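You operate a simulated robot arm through the tools that you are given. There is no shell and no other tool. Be economical: measure what you need, move in short steps, check, and stop when the job is done.

Carry out the task below with a simulated robot arm. There is one attempt and no reset: what you move stays moved.

TASK
Put the steel plate that says "G275" from the top of the motor table on the small square steel plate and the steel plate labelled "G527" on the rusty steel plate.
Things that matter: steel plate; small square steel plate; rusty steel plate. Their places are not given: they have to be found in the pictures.

It is judged by the outcome, as a careful person would: the job done as asked, and still so three seconds after it is handed in. It fails if anything else is knocked over, pushed out of place, dropped, spilled or broken.

THE ROBOT
A 7-joint arm with a two-finger parallel gripper, fixed in place. Base frame: the origin is at the foot of the arm, x ahead of it, y to its left, z up. Lengths are in m, angles in degrees, forces in N, time in s.
With the tool pointing down near the work surface it reaches from about 0.24 to 0.68 m from the base axis. Its first joint turns from -66.0 to 66.0 degrees. Payload 2.4 kg.
Tool frame: the origin (TCP) lies between the finger pads and is the grasp point; the fingertips stand 0.03 m ahead of it; z points along the fingers, y is the line along which they close. The gripper opens to 0.094 m. The fingers are 0.028 m wide and 0.01 m thick; the gripper's body (0.05 by 0.096 m) begins 0.055 m behind the TCP.
Orientation is told as [roll, pitch, yaw] about the base's x, y, z axes, in that order, counted from this pose: with the fingers straight down and closing along the base's y, the tool's x points along the base's -x, its y along +y and its z along -z.

THE INTERFACE
- The arm moves only by the tool jog_arm. Its argument "steps" is a list that holds one entry, the list of rows, each a list of 7 numbers: the turn, a rotation vector about the tool's x, y, z in degrees, then the shift along the tool's x, y, z in m, then the gripper command, from -1 (shut) to 1 (fully open), values between in proportion. In form: [[[ax, ay, az, tx, ty, tz, claw], ...]]. A call has 1 to 8 rows; each row shifts and turns the commanded pose from where the row before left it, along the tool's axes as they then stand. A row lasts 0.2 s, in which the tool goes at most 0.05 m and 8.6 degrees; a call with a longer step from one row to the next is refused whole, and so is a gripper value outside its range. A pose out of reach is approached as far as the arm can. The call stops where the force on the tool passes 40 N (or 10 N more than at its start, if that is more) or the arm is blocked; 0.2 s more then pass. The fingers move at their own pace (about 0.153 m/s each) and stop on an object; they squeeze with about 44 N. The grip force told is the motor's: it shows also when the fingers shut on nothing. Time passes only in rows, and 0.2 s behind the last, so rows that do not move let the fingers close. It gives the time, the measured TCP pose, the force on the tool (base axes), the opening and the grip force at its end, in the units of the frame above (readings bear some noise), and new pictures: "show" is both (left out), scene, wrist or none.
- Cameras (640 x 400 px; columns grow to the right, rows downward): "scene" is fixed at [0.0218, 0.4597, 1.4542]; the picture's right is [-0.89, -0.46, 0.00], its down [-0.22, 0.43, -0.88] and it looks along [0.40, -0.78, -0.48] (base axes); focal length 326 px, centre (320, 200). "wrist" rides on the gripper at [-0.037, 0, -0.058] in the tool frame; the picture's right is [0.00, -1.00, 0.00], its down [0.97, 0.00, -0.24] and it looks along [0.24, 0.00, 0.97] (tool axes); focal length 218 px, centre (320, 200).
- probe_pixels(camera, pixels): for up to 12 pixels [column, row] of the newest picture of that camera ("zoom" is the newest enlarged one), the place [x, y, z] in the base frame of the surface seen there, good to about 0.002 m. No time passes.
- inspect(camera, box): a new picture of the part [left, top, right, bottom] of that camera's present view, enlarged. No time passes.
- job_done(): hands the job in; it is judged then, once.

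Work in short steps. Measure before you move; look again where a grasp or a placing could have gone wrong, and mend it. You have 60 turns and 120 pictures in all, those below and enlarged ones among them. Open the gripper and draw the arm clear of the work before you hand the job in, unless the task says otherwise; then end with one line.

The tools are called after ">>>" by a JSON object that holds its "op" and its "data". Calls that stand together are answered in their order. jog_arm: Moves the arm, as the interface text tells. Its arguments: {"type":"object","properties":{"steps":{"type":"array"},"show":{"type":"string","enum":["both","scene","wrist","none"]}},"required":["steps"]} The other tools are called the same way: probe_pixels (camera, pixels) gives the place of the surface under pixels of a picture; inspect (camera, box) takes an enlarged picture of a part of a camera's view; job_done () hands the job in.

At the start:

```text
clock: 0.0
tool_pos: [0.2183, -0.241, 1.1438]
orientation: [0.0, 0.0, 0.0]
force: [-0.8, -0.7, -0.4]
grip_width: 0.0941
grasp_force: 0.1
```

scene: 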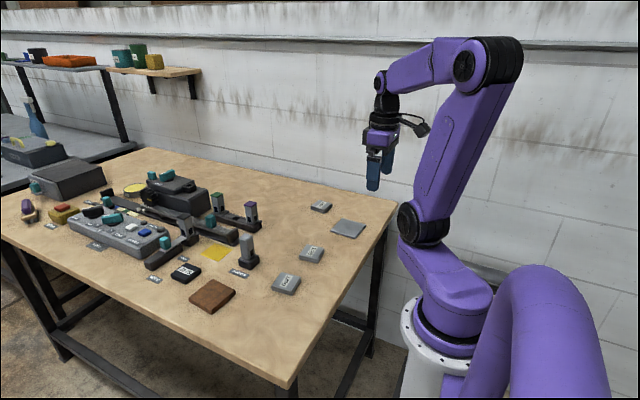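
wrist: 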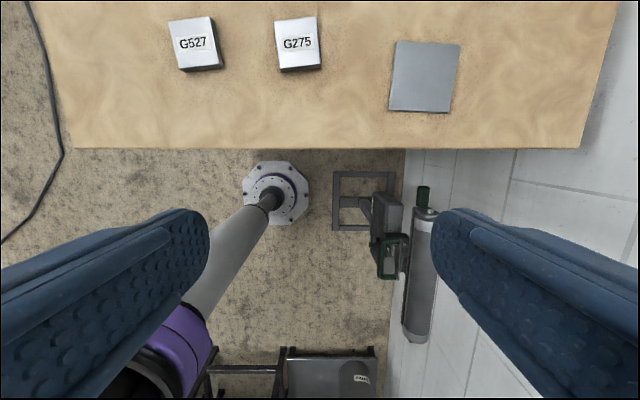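

The wrist view shows G527 at (195,43), G275 at (297,43) and a bare square plate at (424,76). I'll enlarge the scene to find all the candidates, and probe them.

>>> {"op": "inspect", "data": {"camera": "scene", "box": [130, 180, 390, 340]}}

>>> {"op": "probe_pixels", "data": {"camera": "wrist", "pixels": [[170, 22], [209, 18], [214, 64], [178, 68], [276, 22], [315, 18], [318, 64], [281, 68], [396, 41], [460, 45], [449, 112], [389, 108]]}}

>>> {"op": "probe_pixels", "data": {"camera": "scene", "pixels": [[320, 206], [347, 229], [312, 252], [286, 282], [212, 280], [236, 294], [205, 312], [190, 296], [212, 295], [215, 252], [250, 250], [185, 272]]}}

```text
2.46 times, centred on (260, 260) of scene
```

zoom: 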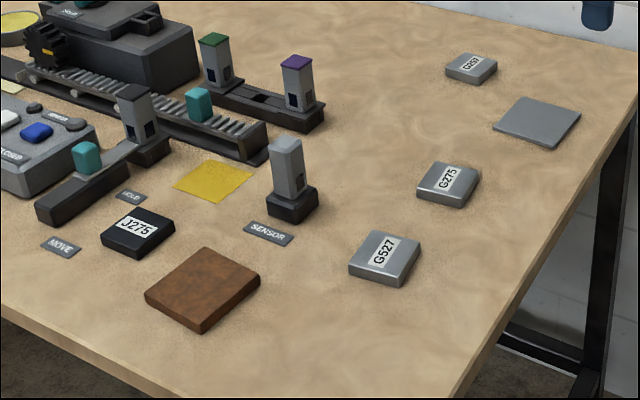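

```text
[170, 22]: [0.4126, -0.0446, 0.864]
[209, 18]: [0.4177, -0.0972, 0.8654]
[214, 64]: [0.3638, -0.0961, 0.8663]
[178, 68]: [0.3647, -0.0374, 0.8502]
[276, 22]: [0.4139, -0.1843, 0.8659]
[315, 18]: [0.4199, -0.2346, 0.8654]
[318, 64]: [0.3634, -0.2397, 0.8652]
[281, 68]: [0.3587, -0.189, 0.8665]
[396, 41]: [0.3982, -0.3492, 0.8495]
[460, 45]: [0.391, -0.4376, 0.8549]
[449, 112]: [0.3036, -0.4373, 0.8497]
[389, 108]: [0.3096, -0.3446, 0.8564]
```

```text
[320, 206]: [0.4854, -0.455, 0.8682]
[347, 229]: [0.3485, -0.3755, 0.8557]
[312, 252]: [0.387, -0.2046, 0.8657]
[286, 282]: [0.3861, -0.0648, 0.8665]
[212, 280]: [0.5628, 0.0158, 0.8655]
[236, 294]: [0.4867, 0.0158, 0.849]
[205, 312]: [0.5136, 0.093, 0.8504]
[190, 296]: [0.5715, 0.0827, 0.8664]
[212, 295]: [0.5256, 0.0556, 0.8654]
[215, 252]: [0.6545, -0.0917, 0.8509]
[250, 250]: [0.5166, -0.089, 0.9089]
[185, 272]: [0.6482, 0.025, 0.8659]
```

Targets: G275 near (0.389,-0.212), G527 near (0.389,-0.071), small square plate at (0.35,-0.392) with its top at about 0.855, and rusty plate at (0.527,0.055) with its top at about 0.866. The third plate, at (0.485,-0.455), reads G257, so I'll leave it alone. Next I move above G275 to look closer.

>>> {"op": "jog_arm", "data": {"steps": [[[0, 0, 0, -0.034, 0.0058, 0.026, 1], [0, 0, 0, -0.034, 0.0058, 0.026, 1], [0, 0, 0, -0.034, 0.0058, 0.026, 1], [0, 0, 0, -0.034, 0.0058, 0.026, 1], [0, 0, 0, -0.034, 0.0058, 0.026, 1], [0, 0, 0, 0, 0, 0, 1]]], "show": "wrist"}}

>>> {"op": "inspect", "data": {"camera": "scene", "box": [300, 190, 340, 215]}}

```text
clock: 1.4
tool_pos: [0.3876, -0.2111, 1.0148]
orientation: [-0.1, 0.0, 0.0]
force: [-0.7, 0.3, 0.3]
grip_width: 0.0941
grasp_force: 0.0
```

wrist: 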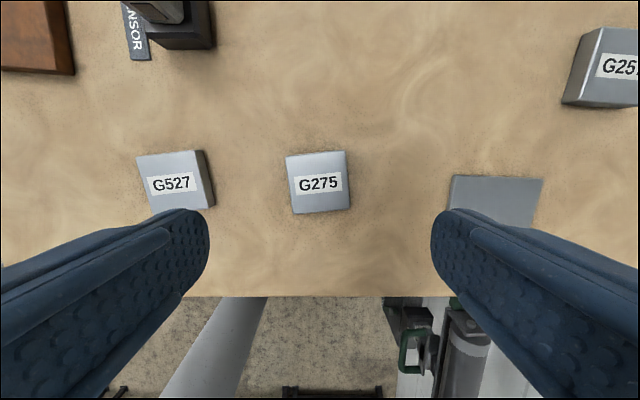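

```text
16.00 times, centred on (320, 202) of scene
```

zoom: 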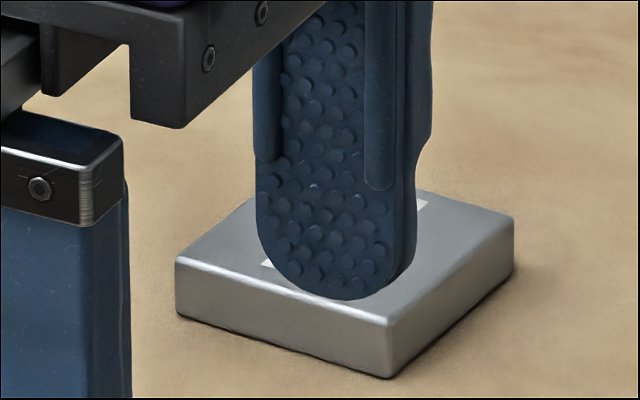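

Both plates are now in clear view from above. I'll probe their corners and those of the square plate precisely.

>>> {"op": "probe_pixels", "data": {"camera": "wrist", "pixels": [[288, 158], [344, 153], [348, 207], [294, 212], [318, 183], [139, 158], [194, 153], [202, 205], [150, 208], [172, 184], [455, 178], [541, 181]]}}

```text
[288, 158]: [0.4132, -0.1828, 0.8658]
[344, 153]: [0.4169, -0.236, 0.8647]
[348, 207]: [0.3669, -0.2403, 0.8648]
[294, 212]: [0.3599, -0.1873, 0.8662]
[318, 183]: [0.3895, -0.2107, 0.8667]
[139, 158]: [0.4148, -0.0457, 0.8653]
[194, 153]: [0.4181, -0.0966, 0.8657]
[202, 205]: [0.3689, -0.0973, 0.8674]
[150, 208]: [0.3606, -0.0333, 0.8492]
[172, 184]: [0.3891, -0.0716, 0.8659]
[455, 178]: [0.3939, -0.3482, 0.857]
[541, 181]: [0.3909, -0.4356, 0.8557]
```

G275 is centred at (0.389,-0.2115) with yaw about +5°. I turn to match it, descend until the fingertips are about 3 mm above the table, and close.

>>> {"op": "jog_arm", "data": {"steps": [[[0, 0, -5, -0.0015, 0, 0.03, 1], [0, 0, 0, 0, 0, 0.04, 1], [0, 0, 0, 0, 0, 0.035, 1], [0, 0, 0, 0, 0, 0.0165, 1], [0, 0, 0, 0, 0, 0.01, 1], [0, 0, 0, 0, 0, 0, 1], [0, 0, 0, 0, 0, 0, -1], [0, 0, 0, 0, 0, 0, -1]]], "show": "both"}}

```text
clock: 3.2
tool_pos: [0.3897, -0.2111, 0.8827]
orientation: [0.0, -0.1, 5.1]
force: [0.5, 0.2, 0.3]
grip_width: 0.0575
grasp_force: 44.7
```

scene: 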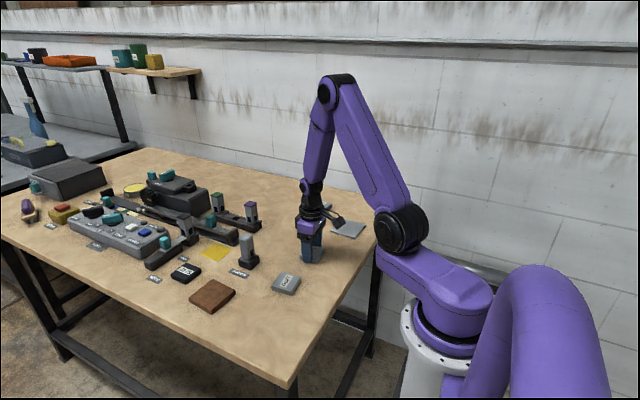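
wrist: 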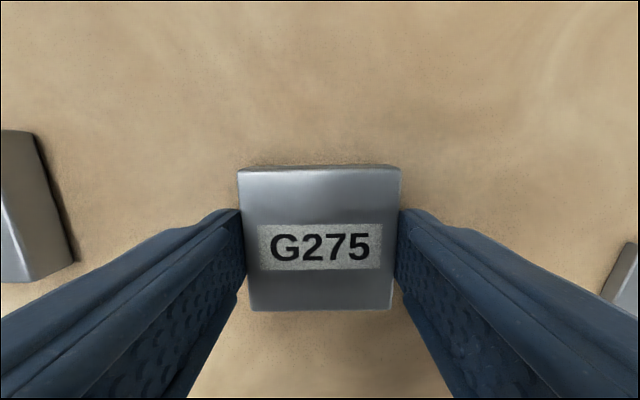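

Gripped with 0.0575 m opening. I lift, turn to the square plate's yaw (about -2°), and carry the plate above (0.350,-0.392).

>>> {"op": "jog_arm", "data": {"steps": [[[0, 0, 0, 0, 0, -0.03, -1], [0, 0, 0, 0, 0, -0.04, -1], [0, 0, 7, 0, 0, 0, -1], [0, 0, 0, 0.0083, -0.0455, 0, -1], [0, 0, 0, 0.0083, -0.0455, 0, -1], [0, 0, 0, 0.0083, -0.0455, 0, -1], [0, 0, 0, 0.0083, -0.0455, 0, -1], [0, 0, 0, 0, 0, 0, -1]]], "show": "both"}}

```text
clock: 5.0
tool_pos: [0.3499, -0.3933, 0.9538]
orientation: [0.1, 0.0, -2.0]
force: [0.4, 0.0, -3.3]
grip_width: 0.0576
grasp_force: 44.9
```

scene: 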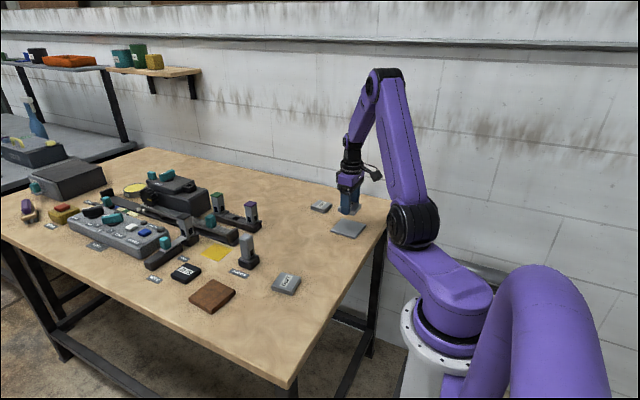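
wrist: 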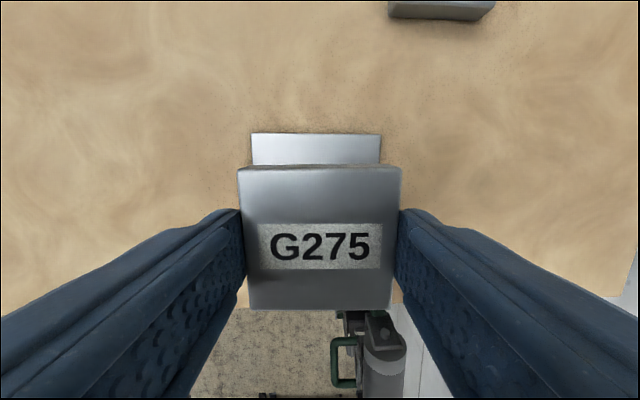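

It is squarely above the plate. I lower to just above contact (TCP about 0.8895).

>>> {"op": "jog_arm", "data": {"steps": [[[0, 0, 0, 0, 0, 0.03, -1], [0, 0, 0, 0, 0, 0.025, -1], [0, 0, 0, 0, 0, 0.0075, -1], [0, 0, 0, 0, 0, 0.0015, -1], [0, 0, 0, 0, 0, 0, -1]]], "show": "wrist"}}

>>> {"op": "inspect", "data": {"camera": "scene", "box": [300, 180, 396, 240]}}

```text
clock: 6.2
tool_pos: [0.3498, -0.3939, 0.8889]
orientation: [0.0, -0.1, -2.0]
force: [-0.7, 0.2, -3.8]
grip_width: 0.0575
grasp_force: 44.2
```

wrist: 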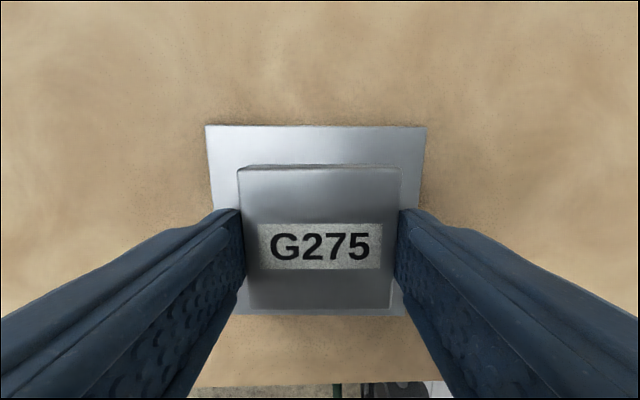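

```text
6.67 times, centred on (348, 210) of scene
```

zoom: 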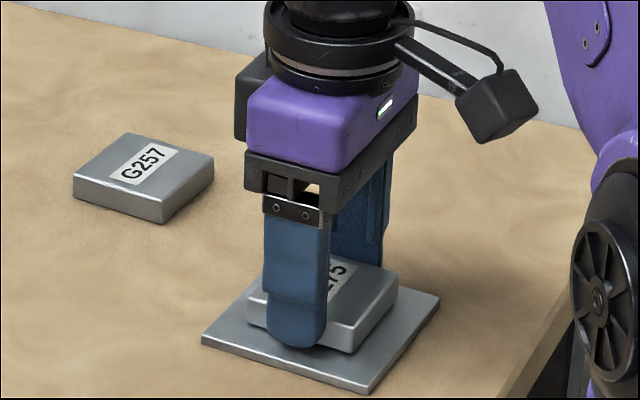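

Force still shows the weight (-3.8 N), so the plate is not yet touching. I lower in 1 mm steps.

>>> {"op": "jog_arm", "data": {"steps": [[[0, 0, 0, 0, 0, 0.001, -1], [0, 0, 0, 0, 0, 0, -1]]], "show": "none"}}

>>> {"op": "jog_arm", "data": {"steps": [[[0, 0, 0, 0, 0, 0.001, -1], [0, 0, 0, 0, 0, 0, -1]]], "show": "none"}}

```text
clock: 6.8
tool_pos: [0.35, -0.3937, 0.888]
orientation: [0.0, 0.0, -2.0]
force: [-0.7, -0.5, -4.1]
grip_width: 0.0576
grasp_force: 43.9
```

```text
clock: 7.4
tool_pos: [0.3508, -0.3926, 0.8878]
orientation: [0.0, 0.0, -2.1]
force: [-1.6, 3.4, 14.8]
grip_width: 0.0575
grasp_force: 44.0
```

The force rose to +14.8 N, so the plate is in contact. I open slightly first, then fully, and lift.

>>> {"op": "jog_arm", "data": {"steps": [[[0, 0, 0, 0, 0, -0.0005, 0.5], [0, 0, 0, 0, 0, 0, 0.7], [0, 0, 0, 0, 0, -0.01, 0.8], [0, 0, 0, 0, 0, -0.04, 0.8], [0, 0, 0, 0, 0, -0.04, 1], [0, 0, 0, 0, 0, -0.03, 1], [0, 0, 0, 0, 0, 0, 1]]], "show": "both"}}

>>> {"op": "inspect", "data": {"camera": "scene", "box": [300, 180, 396, 240]}}

```text
clock: 9.0
tool_pos: [0.3503, -0.3921, 1.0092]
orientation: [0.0, 0.0, -2.0]
force: [-0.8, 0.1, -0.7]
grip_width: 0.0939
grasp_force: 0.1
```

scene: 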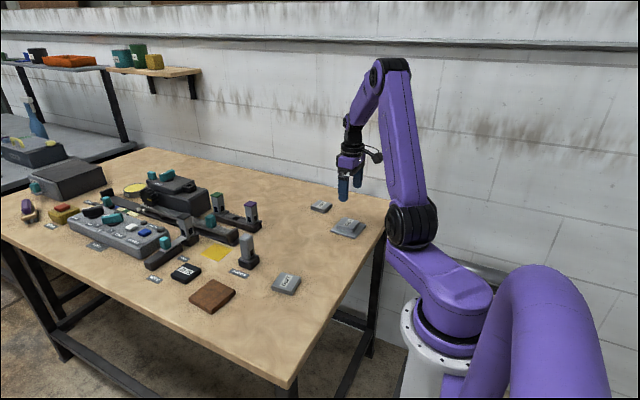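
wrist: 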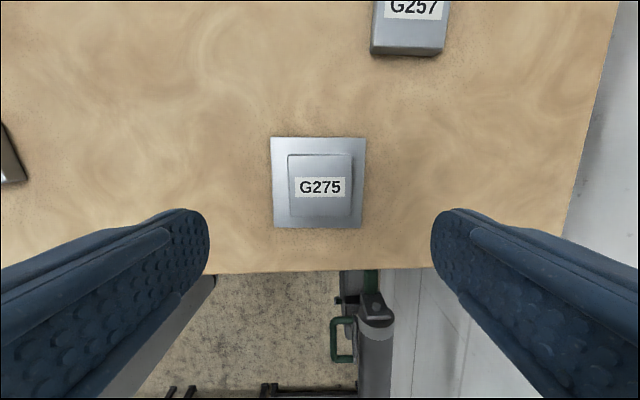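

```text
6.67 times, centred on (348, 210) of scene
```

zoom: 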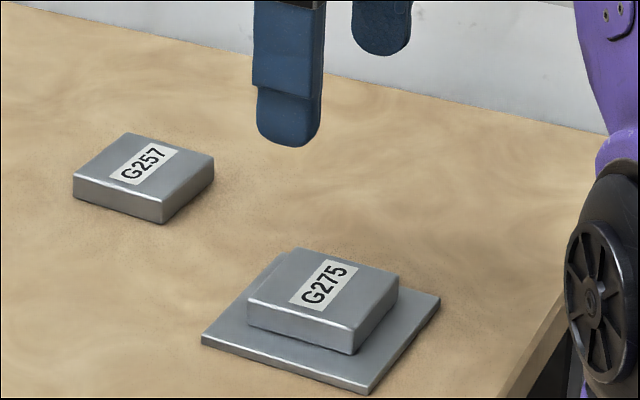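

G275 sits flat on the square plate. Next I move above G527 at high clearance.

>>> {"op": "jog_arm", "data": {"steps": [[[0, 0, 0, -0.00394, 0.046, 0, 1], [0, 0, 0, -0.00394, 0.046, 0, 1], [0, 0, 0, -0.00394, 0.046, 0, 1], [0, 0, 0, -0.00394, 0.046, 0, 1], [0, 0, 0, -0.00394, 0.046, 0, 1], [0, 0, 0, -0.00394, 0.046, 0, 1], [0, 0, 0, -0.00394, 0.046, 0, 1], [0, 0, -5, 0, 0, 0, 1]]], "show": "wrist"}}

```text
clock: 10.8
tool_pos: [0.3894, -0.0713, 1.0065]
orientation: [0.0, 0.1, 3.0]
force: [0.6, 0.4, 0.8]
grip_width: 0.0943
grasp_force: 0.1
```

wrist: 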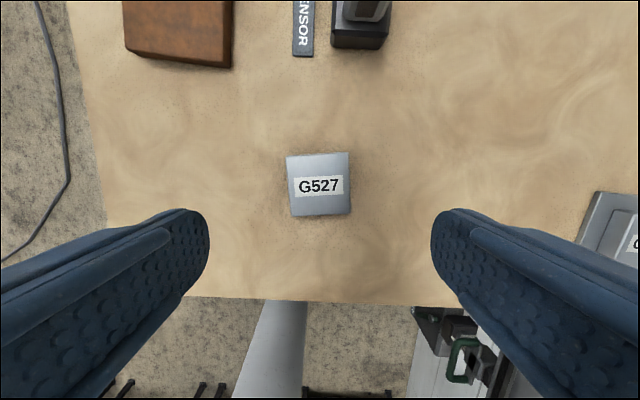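

>>> {"op": "probe_pixels", "data": {"camera": "wrist", "pixels": [[289, 159], [346, 155], [348, 209], [293, 213], [319, 185], [228, 65], [126, 50]]}}

>>> {"op": "inspect", "data": {"camera": "scene", "box": [150, 240, 278, 320]}}

```text
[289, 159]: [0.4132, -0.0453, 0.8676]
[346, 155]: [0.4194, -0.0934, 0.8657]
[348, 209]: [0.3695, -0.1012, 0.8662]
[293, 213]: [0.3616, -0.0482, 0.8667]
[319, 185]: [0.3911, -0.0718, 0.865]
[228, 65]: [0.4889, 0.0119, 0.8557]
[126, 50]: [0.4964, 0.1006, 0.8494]
```

```text
5.00 times, centred on (214, 280) of scene
```

zoom: 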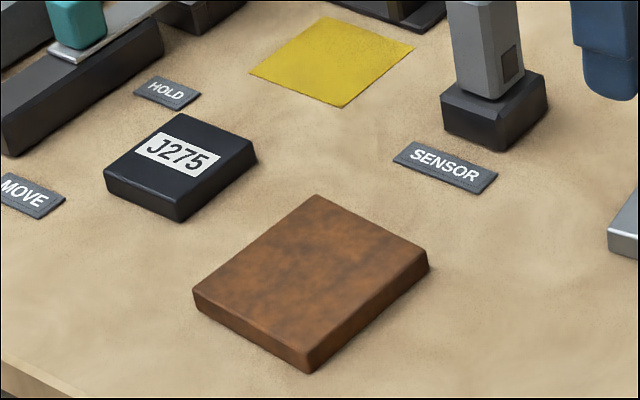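

G527's centre is (0.391,-0.072) with yaw about 6°. I measure the rusty plate's top corners while grasping G527.

>>> {"op": "probe_pixels", "data": {"camera": "zoom", "pixels": [[316, 198], [424, 252], [310, 350], [198, 292], [310, 272], [490, 95], [545, 90], [445, 125], [480, 30], [450, 165]]}}

>>> {"op": "jog_arm", "data": {"steps": [[[0, 0, -3, -0.0015, -0.0005, 0.03, 1], [0, 0, 0, 0, 0, 0.04, 1], [0, 0, 0, 0, 0, 0.03, 1], [0, 0, 0, 0, 0, 0.0155, 1], [0, 0, 0, 0, 0, 0.008, 1], [0, 0, 0, 0, 0, 0, 1], [0, 0, 0, 0, 0, 0, -1], [0, 0, 0, 0, 0, 0, -1]]], "show": "wrist"}}

```text
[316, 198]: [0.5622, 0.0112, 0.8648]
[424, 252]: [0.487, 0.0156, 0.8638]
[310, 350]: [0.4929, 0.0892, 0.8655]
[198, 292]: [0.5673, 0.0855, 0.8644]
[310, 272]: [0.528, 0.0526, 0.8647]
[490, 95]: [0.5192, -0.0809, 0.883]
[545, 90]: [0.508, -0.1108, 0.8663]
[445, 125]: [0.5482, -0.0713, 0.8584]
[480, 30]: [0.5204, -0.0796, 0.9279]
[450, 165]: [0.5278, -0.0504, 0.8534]
```

```text
clock: 12.6
tool_pos: [0.3901, -0.072, 0.8837]
orientation: [0.0, 0.1, 6.0]
force: [0.4, 0.4, -0.1]
grip_width: 0.0576
grasp_force: 44.0
```

wrist: 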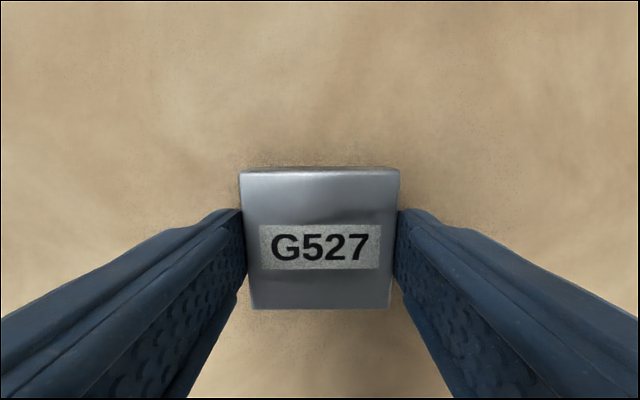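

Gripped. The rusty plate's centre is (0.527,0.0503) with yaw about -4° and its top at about 0.8648. I lift, turn to yaw -4, move in y first and then x to stay clear of the sensor post.

>>> {"op": "jog_arm", "data": {"steps": [[[0, 0, 0, 0, 0, -0.035, -1], [0, 0, 5, 0, 0, -0.035, -1], [0, 0, 5, 0, 0, 0, -1], [0, 0, 0, 0.0042, 0.061, 0, -1]]], "show": "none"}}

```text
refused: row 4 steps farther than a row can; nothing moved
```

>>> {"op": "jog_arm", "data": {"steps": [[[0, 0, 0, 0, 0, -0.035, -1], [0, 0, 5, 0, 0, -0.035, -1], [0, 0, 5, 0.0028, 0.0407, 0, -1], [0, 0, 0, 0.0028, 0.0407, 0, -1], [0, 0, 0, 0.0028, 0.0407, 0, -1], [0, 0, 0, 0, 0, 0, -1]]], "show": "none"}}

```text
clock: 14.0
tool_pos: [0.3873, 0.0509, 0.9559]
orientation: [0.0, 0.1, -4.0]
force: [0.0, -0.1, -4.0]
grip_width: 0.0578
grasp_force: 44.5
```

The readings show it at the right y, holding the plate. Next I move in x.

>>> {"op": "jog_arm", "data": {"steps": [[[0, 0, 0, -0.035, 0.0023, 0, -1], [0, 0, 0, -0.035, 0.0023, 0, -1], [0, 0, 0, -0.035, 0.0023, 0, -1], [0, 0, 0, -0.0345, 0.0023, 0, -1], [0, 0, 0, 0, 0, 0, -1]]], "show": "both"}}

```text
clock: 15.2
tool_pos: [0.5274, 0.0499, 0.954]
orientation: [0.0, -0.1, -3.9]
force: [0.2, -0.4, -4.8]
grip_width: 0.0576
grasp_force: 44.1
```

scene: 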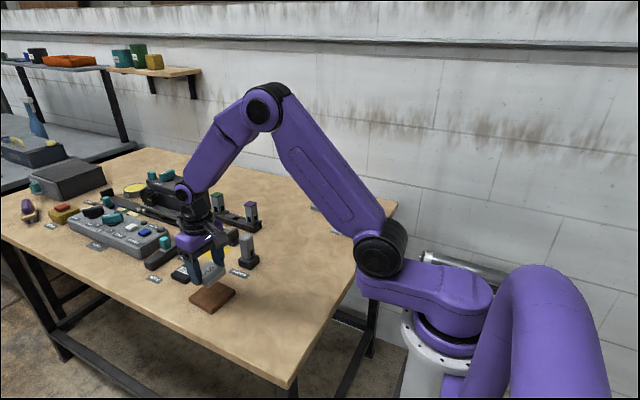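
wrist: 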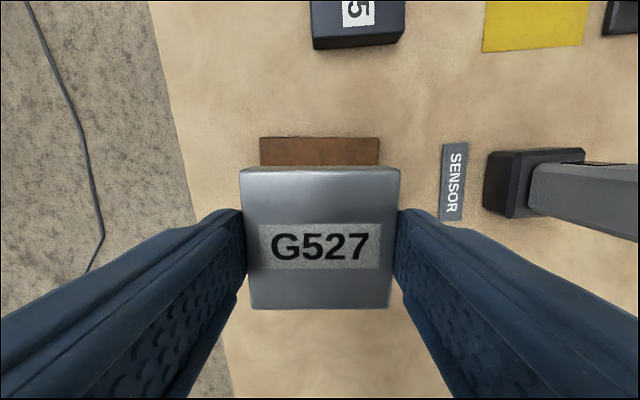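

It is centred over the rusty plate and clear of the sensor post. I lower to about 1 mm above contact.

>>> {"op": "jog_arm", "data": {"steps": [[[0, 0, 0, 0, 0, 0.03, -1], [0, 0, 0, 0, 0, 0.017, -1], [0, 0, 0, 0, 0, 0.005, -1], [0, 0, 0, 0, 0, 0.001, -1], [0, 0, 0, 0, 0, 0, -1]]], "show": "wrist"}}

>>> {"op": "jog_arm", "data": {"steps": [[[0, 0, 0, 0, 0, 0.001, -1], [0, 0, 0, 0, 0, 0, -1]]], "show": "none"}}

```text
clock: 16.4
tool_pos: [0.5263, 0.05, 0.9009]
orientation: [-0.1, 0.0, -4.0]
force: [-0.1, -1.2, -3.5]
grip_width: 0.0577
grasp_force: 44.4
```

wrist: 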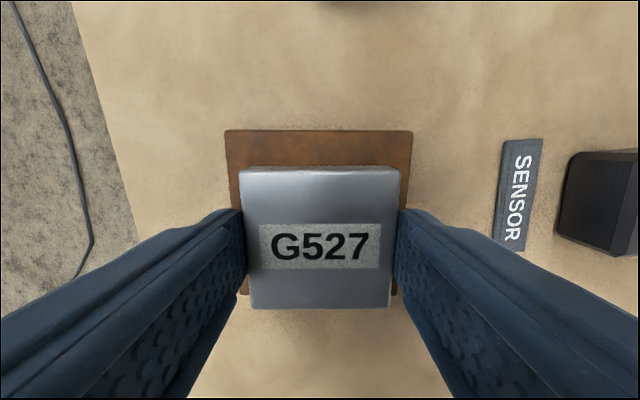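

```text
clock: 17.0
tool_pos: [0.5268, 0.05, 0.9015]
orientation: [0.0, 0.0, -3.9]
force: [0.3, 0.2, -4.7]
grip_width: 0.0577
grasp_force: 43.9
```

Still hanging free. I lower in 1 mm steps until contact.

>>> {"op": "jog_arm", "data": {"steps": [[[0, 0, 0, 0, 0, 0.0012, -1], [0, 0, 0, 0, 0, 0, -1]]], "show": "none"}}

>>> {"op": "jog_arm", "data": {"steps": [[[0, 0, 0, 0, 0, 0.001, -1], [0, 0, 0, 0, 0, 0, -1]]], "show": "none"}}

```text
clock: 17.6
tool_pos: [0.5267, 0.0497, 0.8984]
orientation: [0.0, 0.0, -4.0]
force: [0.3, 0.0, -3.7]
grip_width: 0.0579
grasp_force: 43.8
```

```text
clock: 18.2
tool_pos: [0.5258, 0.0496, 0.8991]
orientation: [0.1, 0.0, -4.0]
force: [-2.9, -0.3, 5.1]
grip_width: 0.0576
grasp_force: 43.8
```

Contact (+5 N). I release and rise straight up.

>>> {"op": "jog_arm", "data": {"steps": [[[0, 0, 0, 0, 0, 0, 0.5], [0, 0, 0, 0, 0, 0, 0.7], [0, 0, 0, 0, 0, -0.01, 0.8], [0, 0, 0, 0, 0, -0.04, 0.8], [0, 0, 0, 0, 0, -0.045, 0.8], [0, 0, 0, 0, 0, -0.045, 1], [0, 0, 0, 0.045, 0, 0, 1], [0, 0, 0, 0.045, 0, 0, 1]]], "show": "none"}}

>>> {"op": "jog_arm", "data": {"steps": [[[0, 0, 0, 0.04, 0, -0.02, 1], [0, 0, 0, 0, -0.045, -0.02, 1], [0, 0, 0, 0, -0.045, -0.02, 1], [0, 0, 0, 0, -0.045, 0, 1], [0, 0, 0, 0, -0.045, 0, 1], [0, 0, 0, 0, 0, 0, 1]]], "show": "both"}}

>>> {"op": "inspect", "data": {"camera": "scene", "box": [130, 180, 390, 340]}}

```text
clock: 20.0
tool_pos: [0.4369, 0.0554, 1.0373]
orientation: [0.0, 0.0, -4.1]
force: [-0.4, 0.3, 0.0]
grip_width: 0.0939
grasp_force: 0.0
```

```text
clock: 21.4
tool_pos: [0.383, -0.1206, 1.0977]
orientation: [0.0, 0.1, -4.0]
force: [0.2, -0.1, -0.1]
grip_width: 0.094
grasp_force: 0.1
```

scene: 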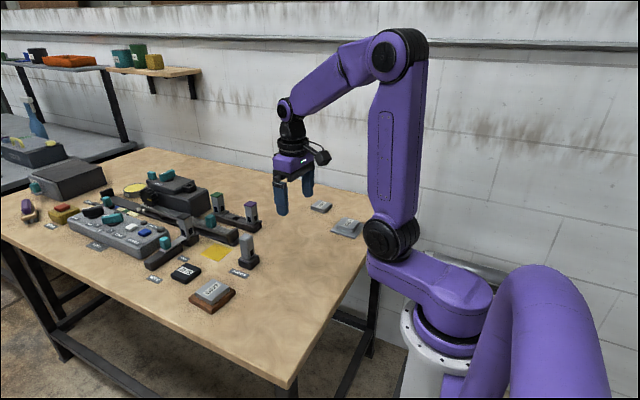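
wrist: 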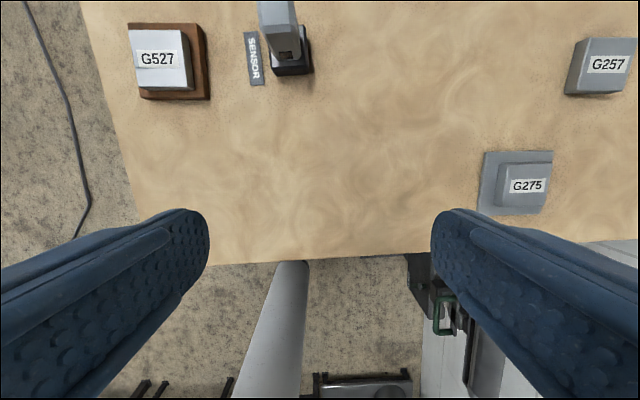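

```text
2.46 times, centred on (260, 260) of scene
```

zoom: 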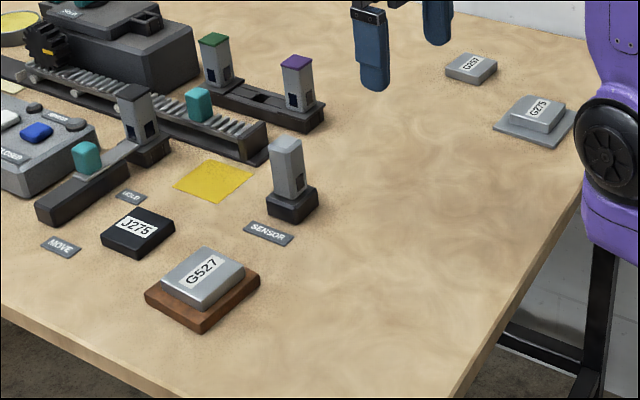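

Both plates rest flat on their targets, nothing else has moved, and the arm is clear.

>>> {"op": "job_done", "data": {}}

```text
The job is handed in.
```

G275 is on the small square steel plate and G527 is on the rusty steel plate; the gripper is open, the arm is clear, and the job is handed in.
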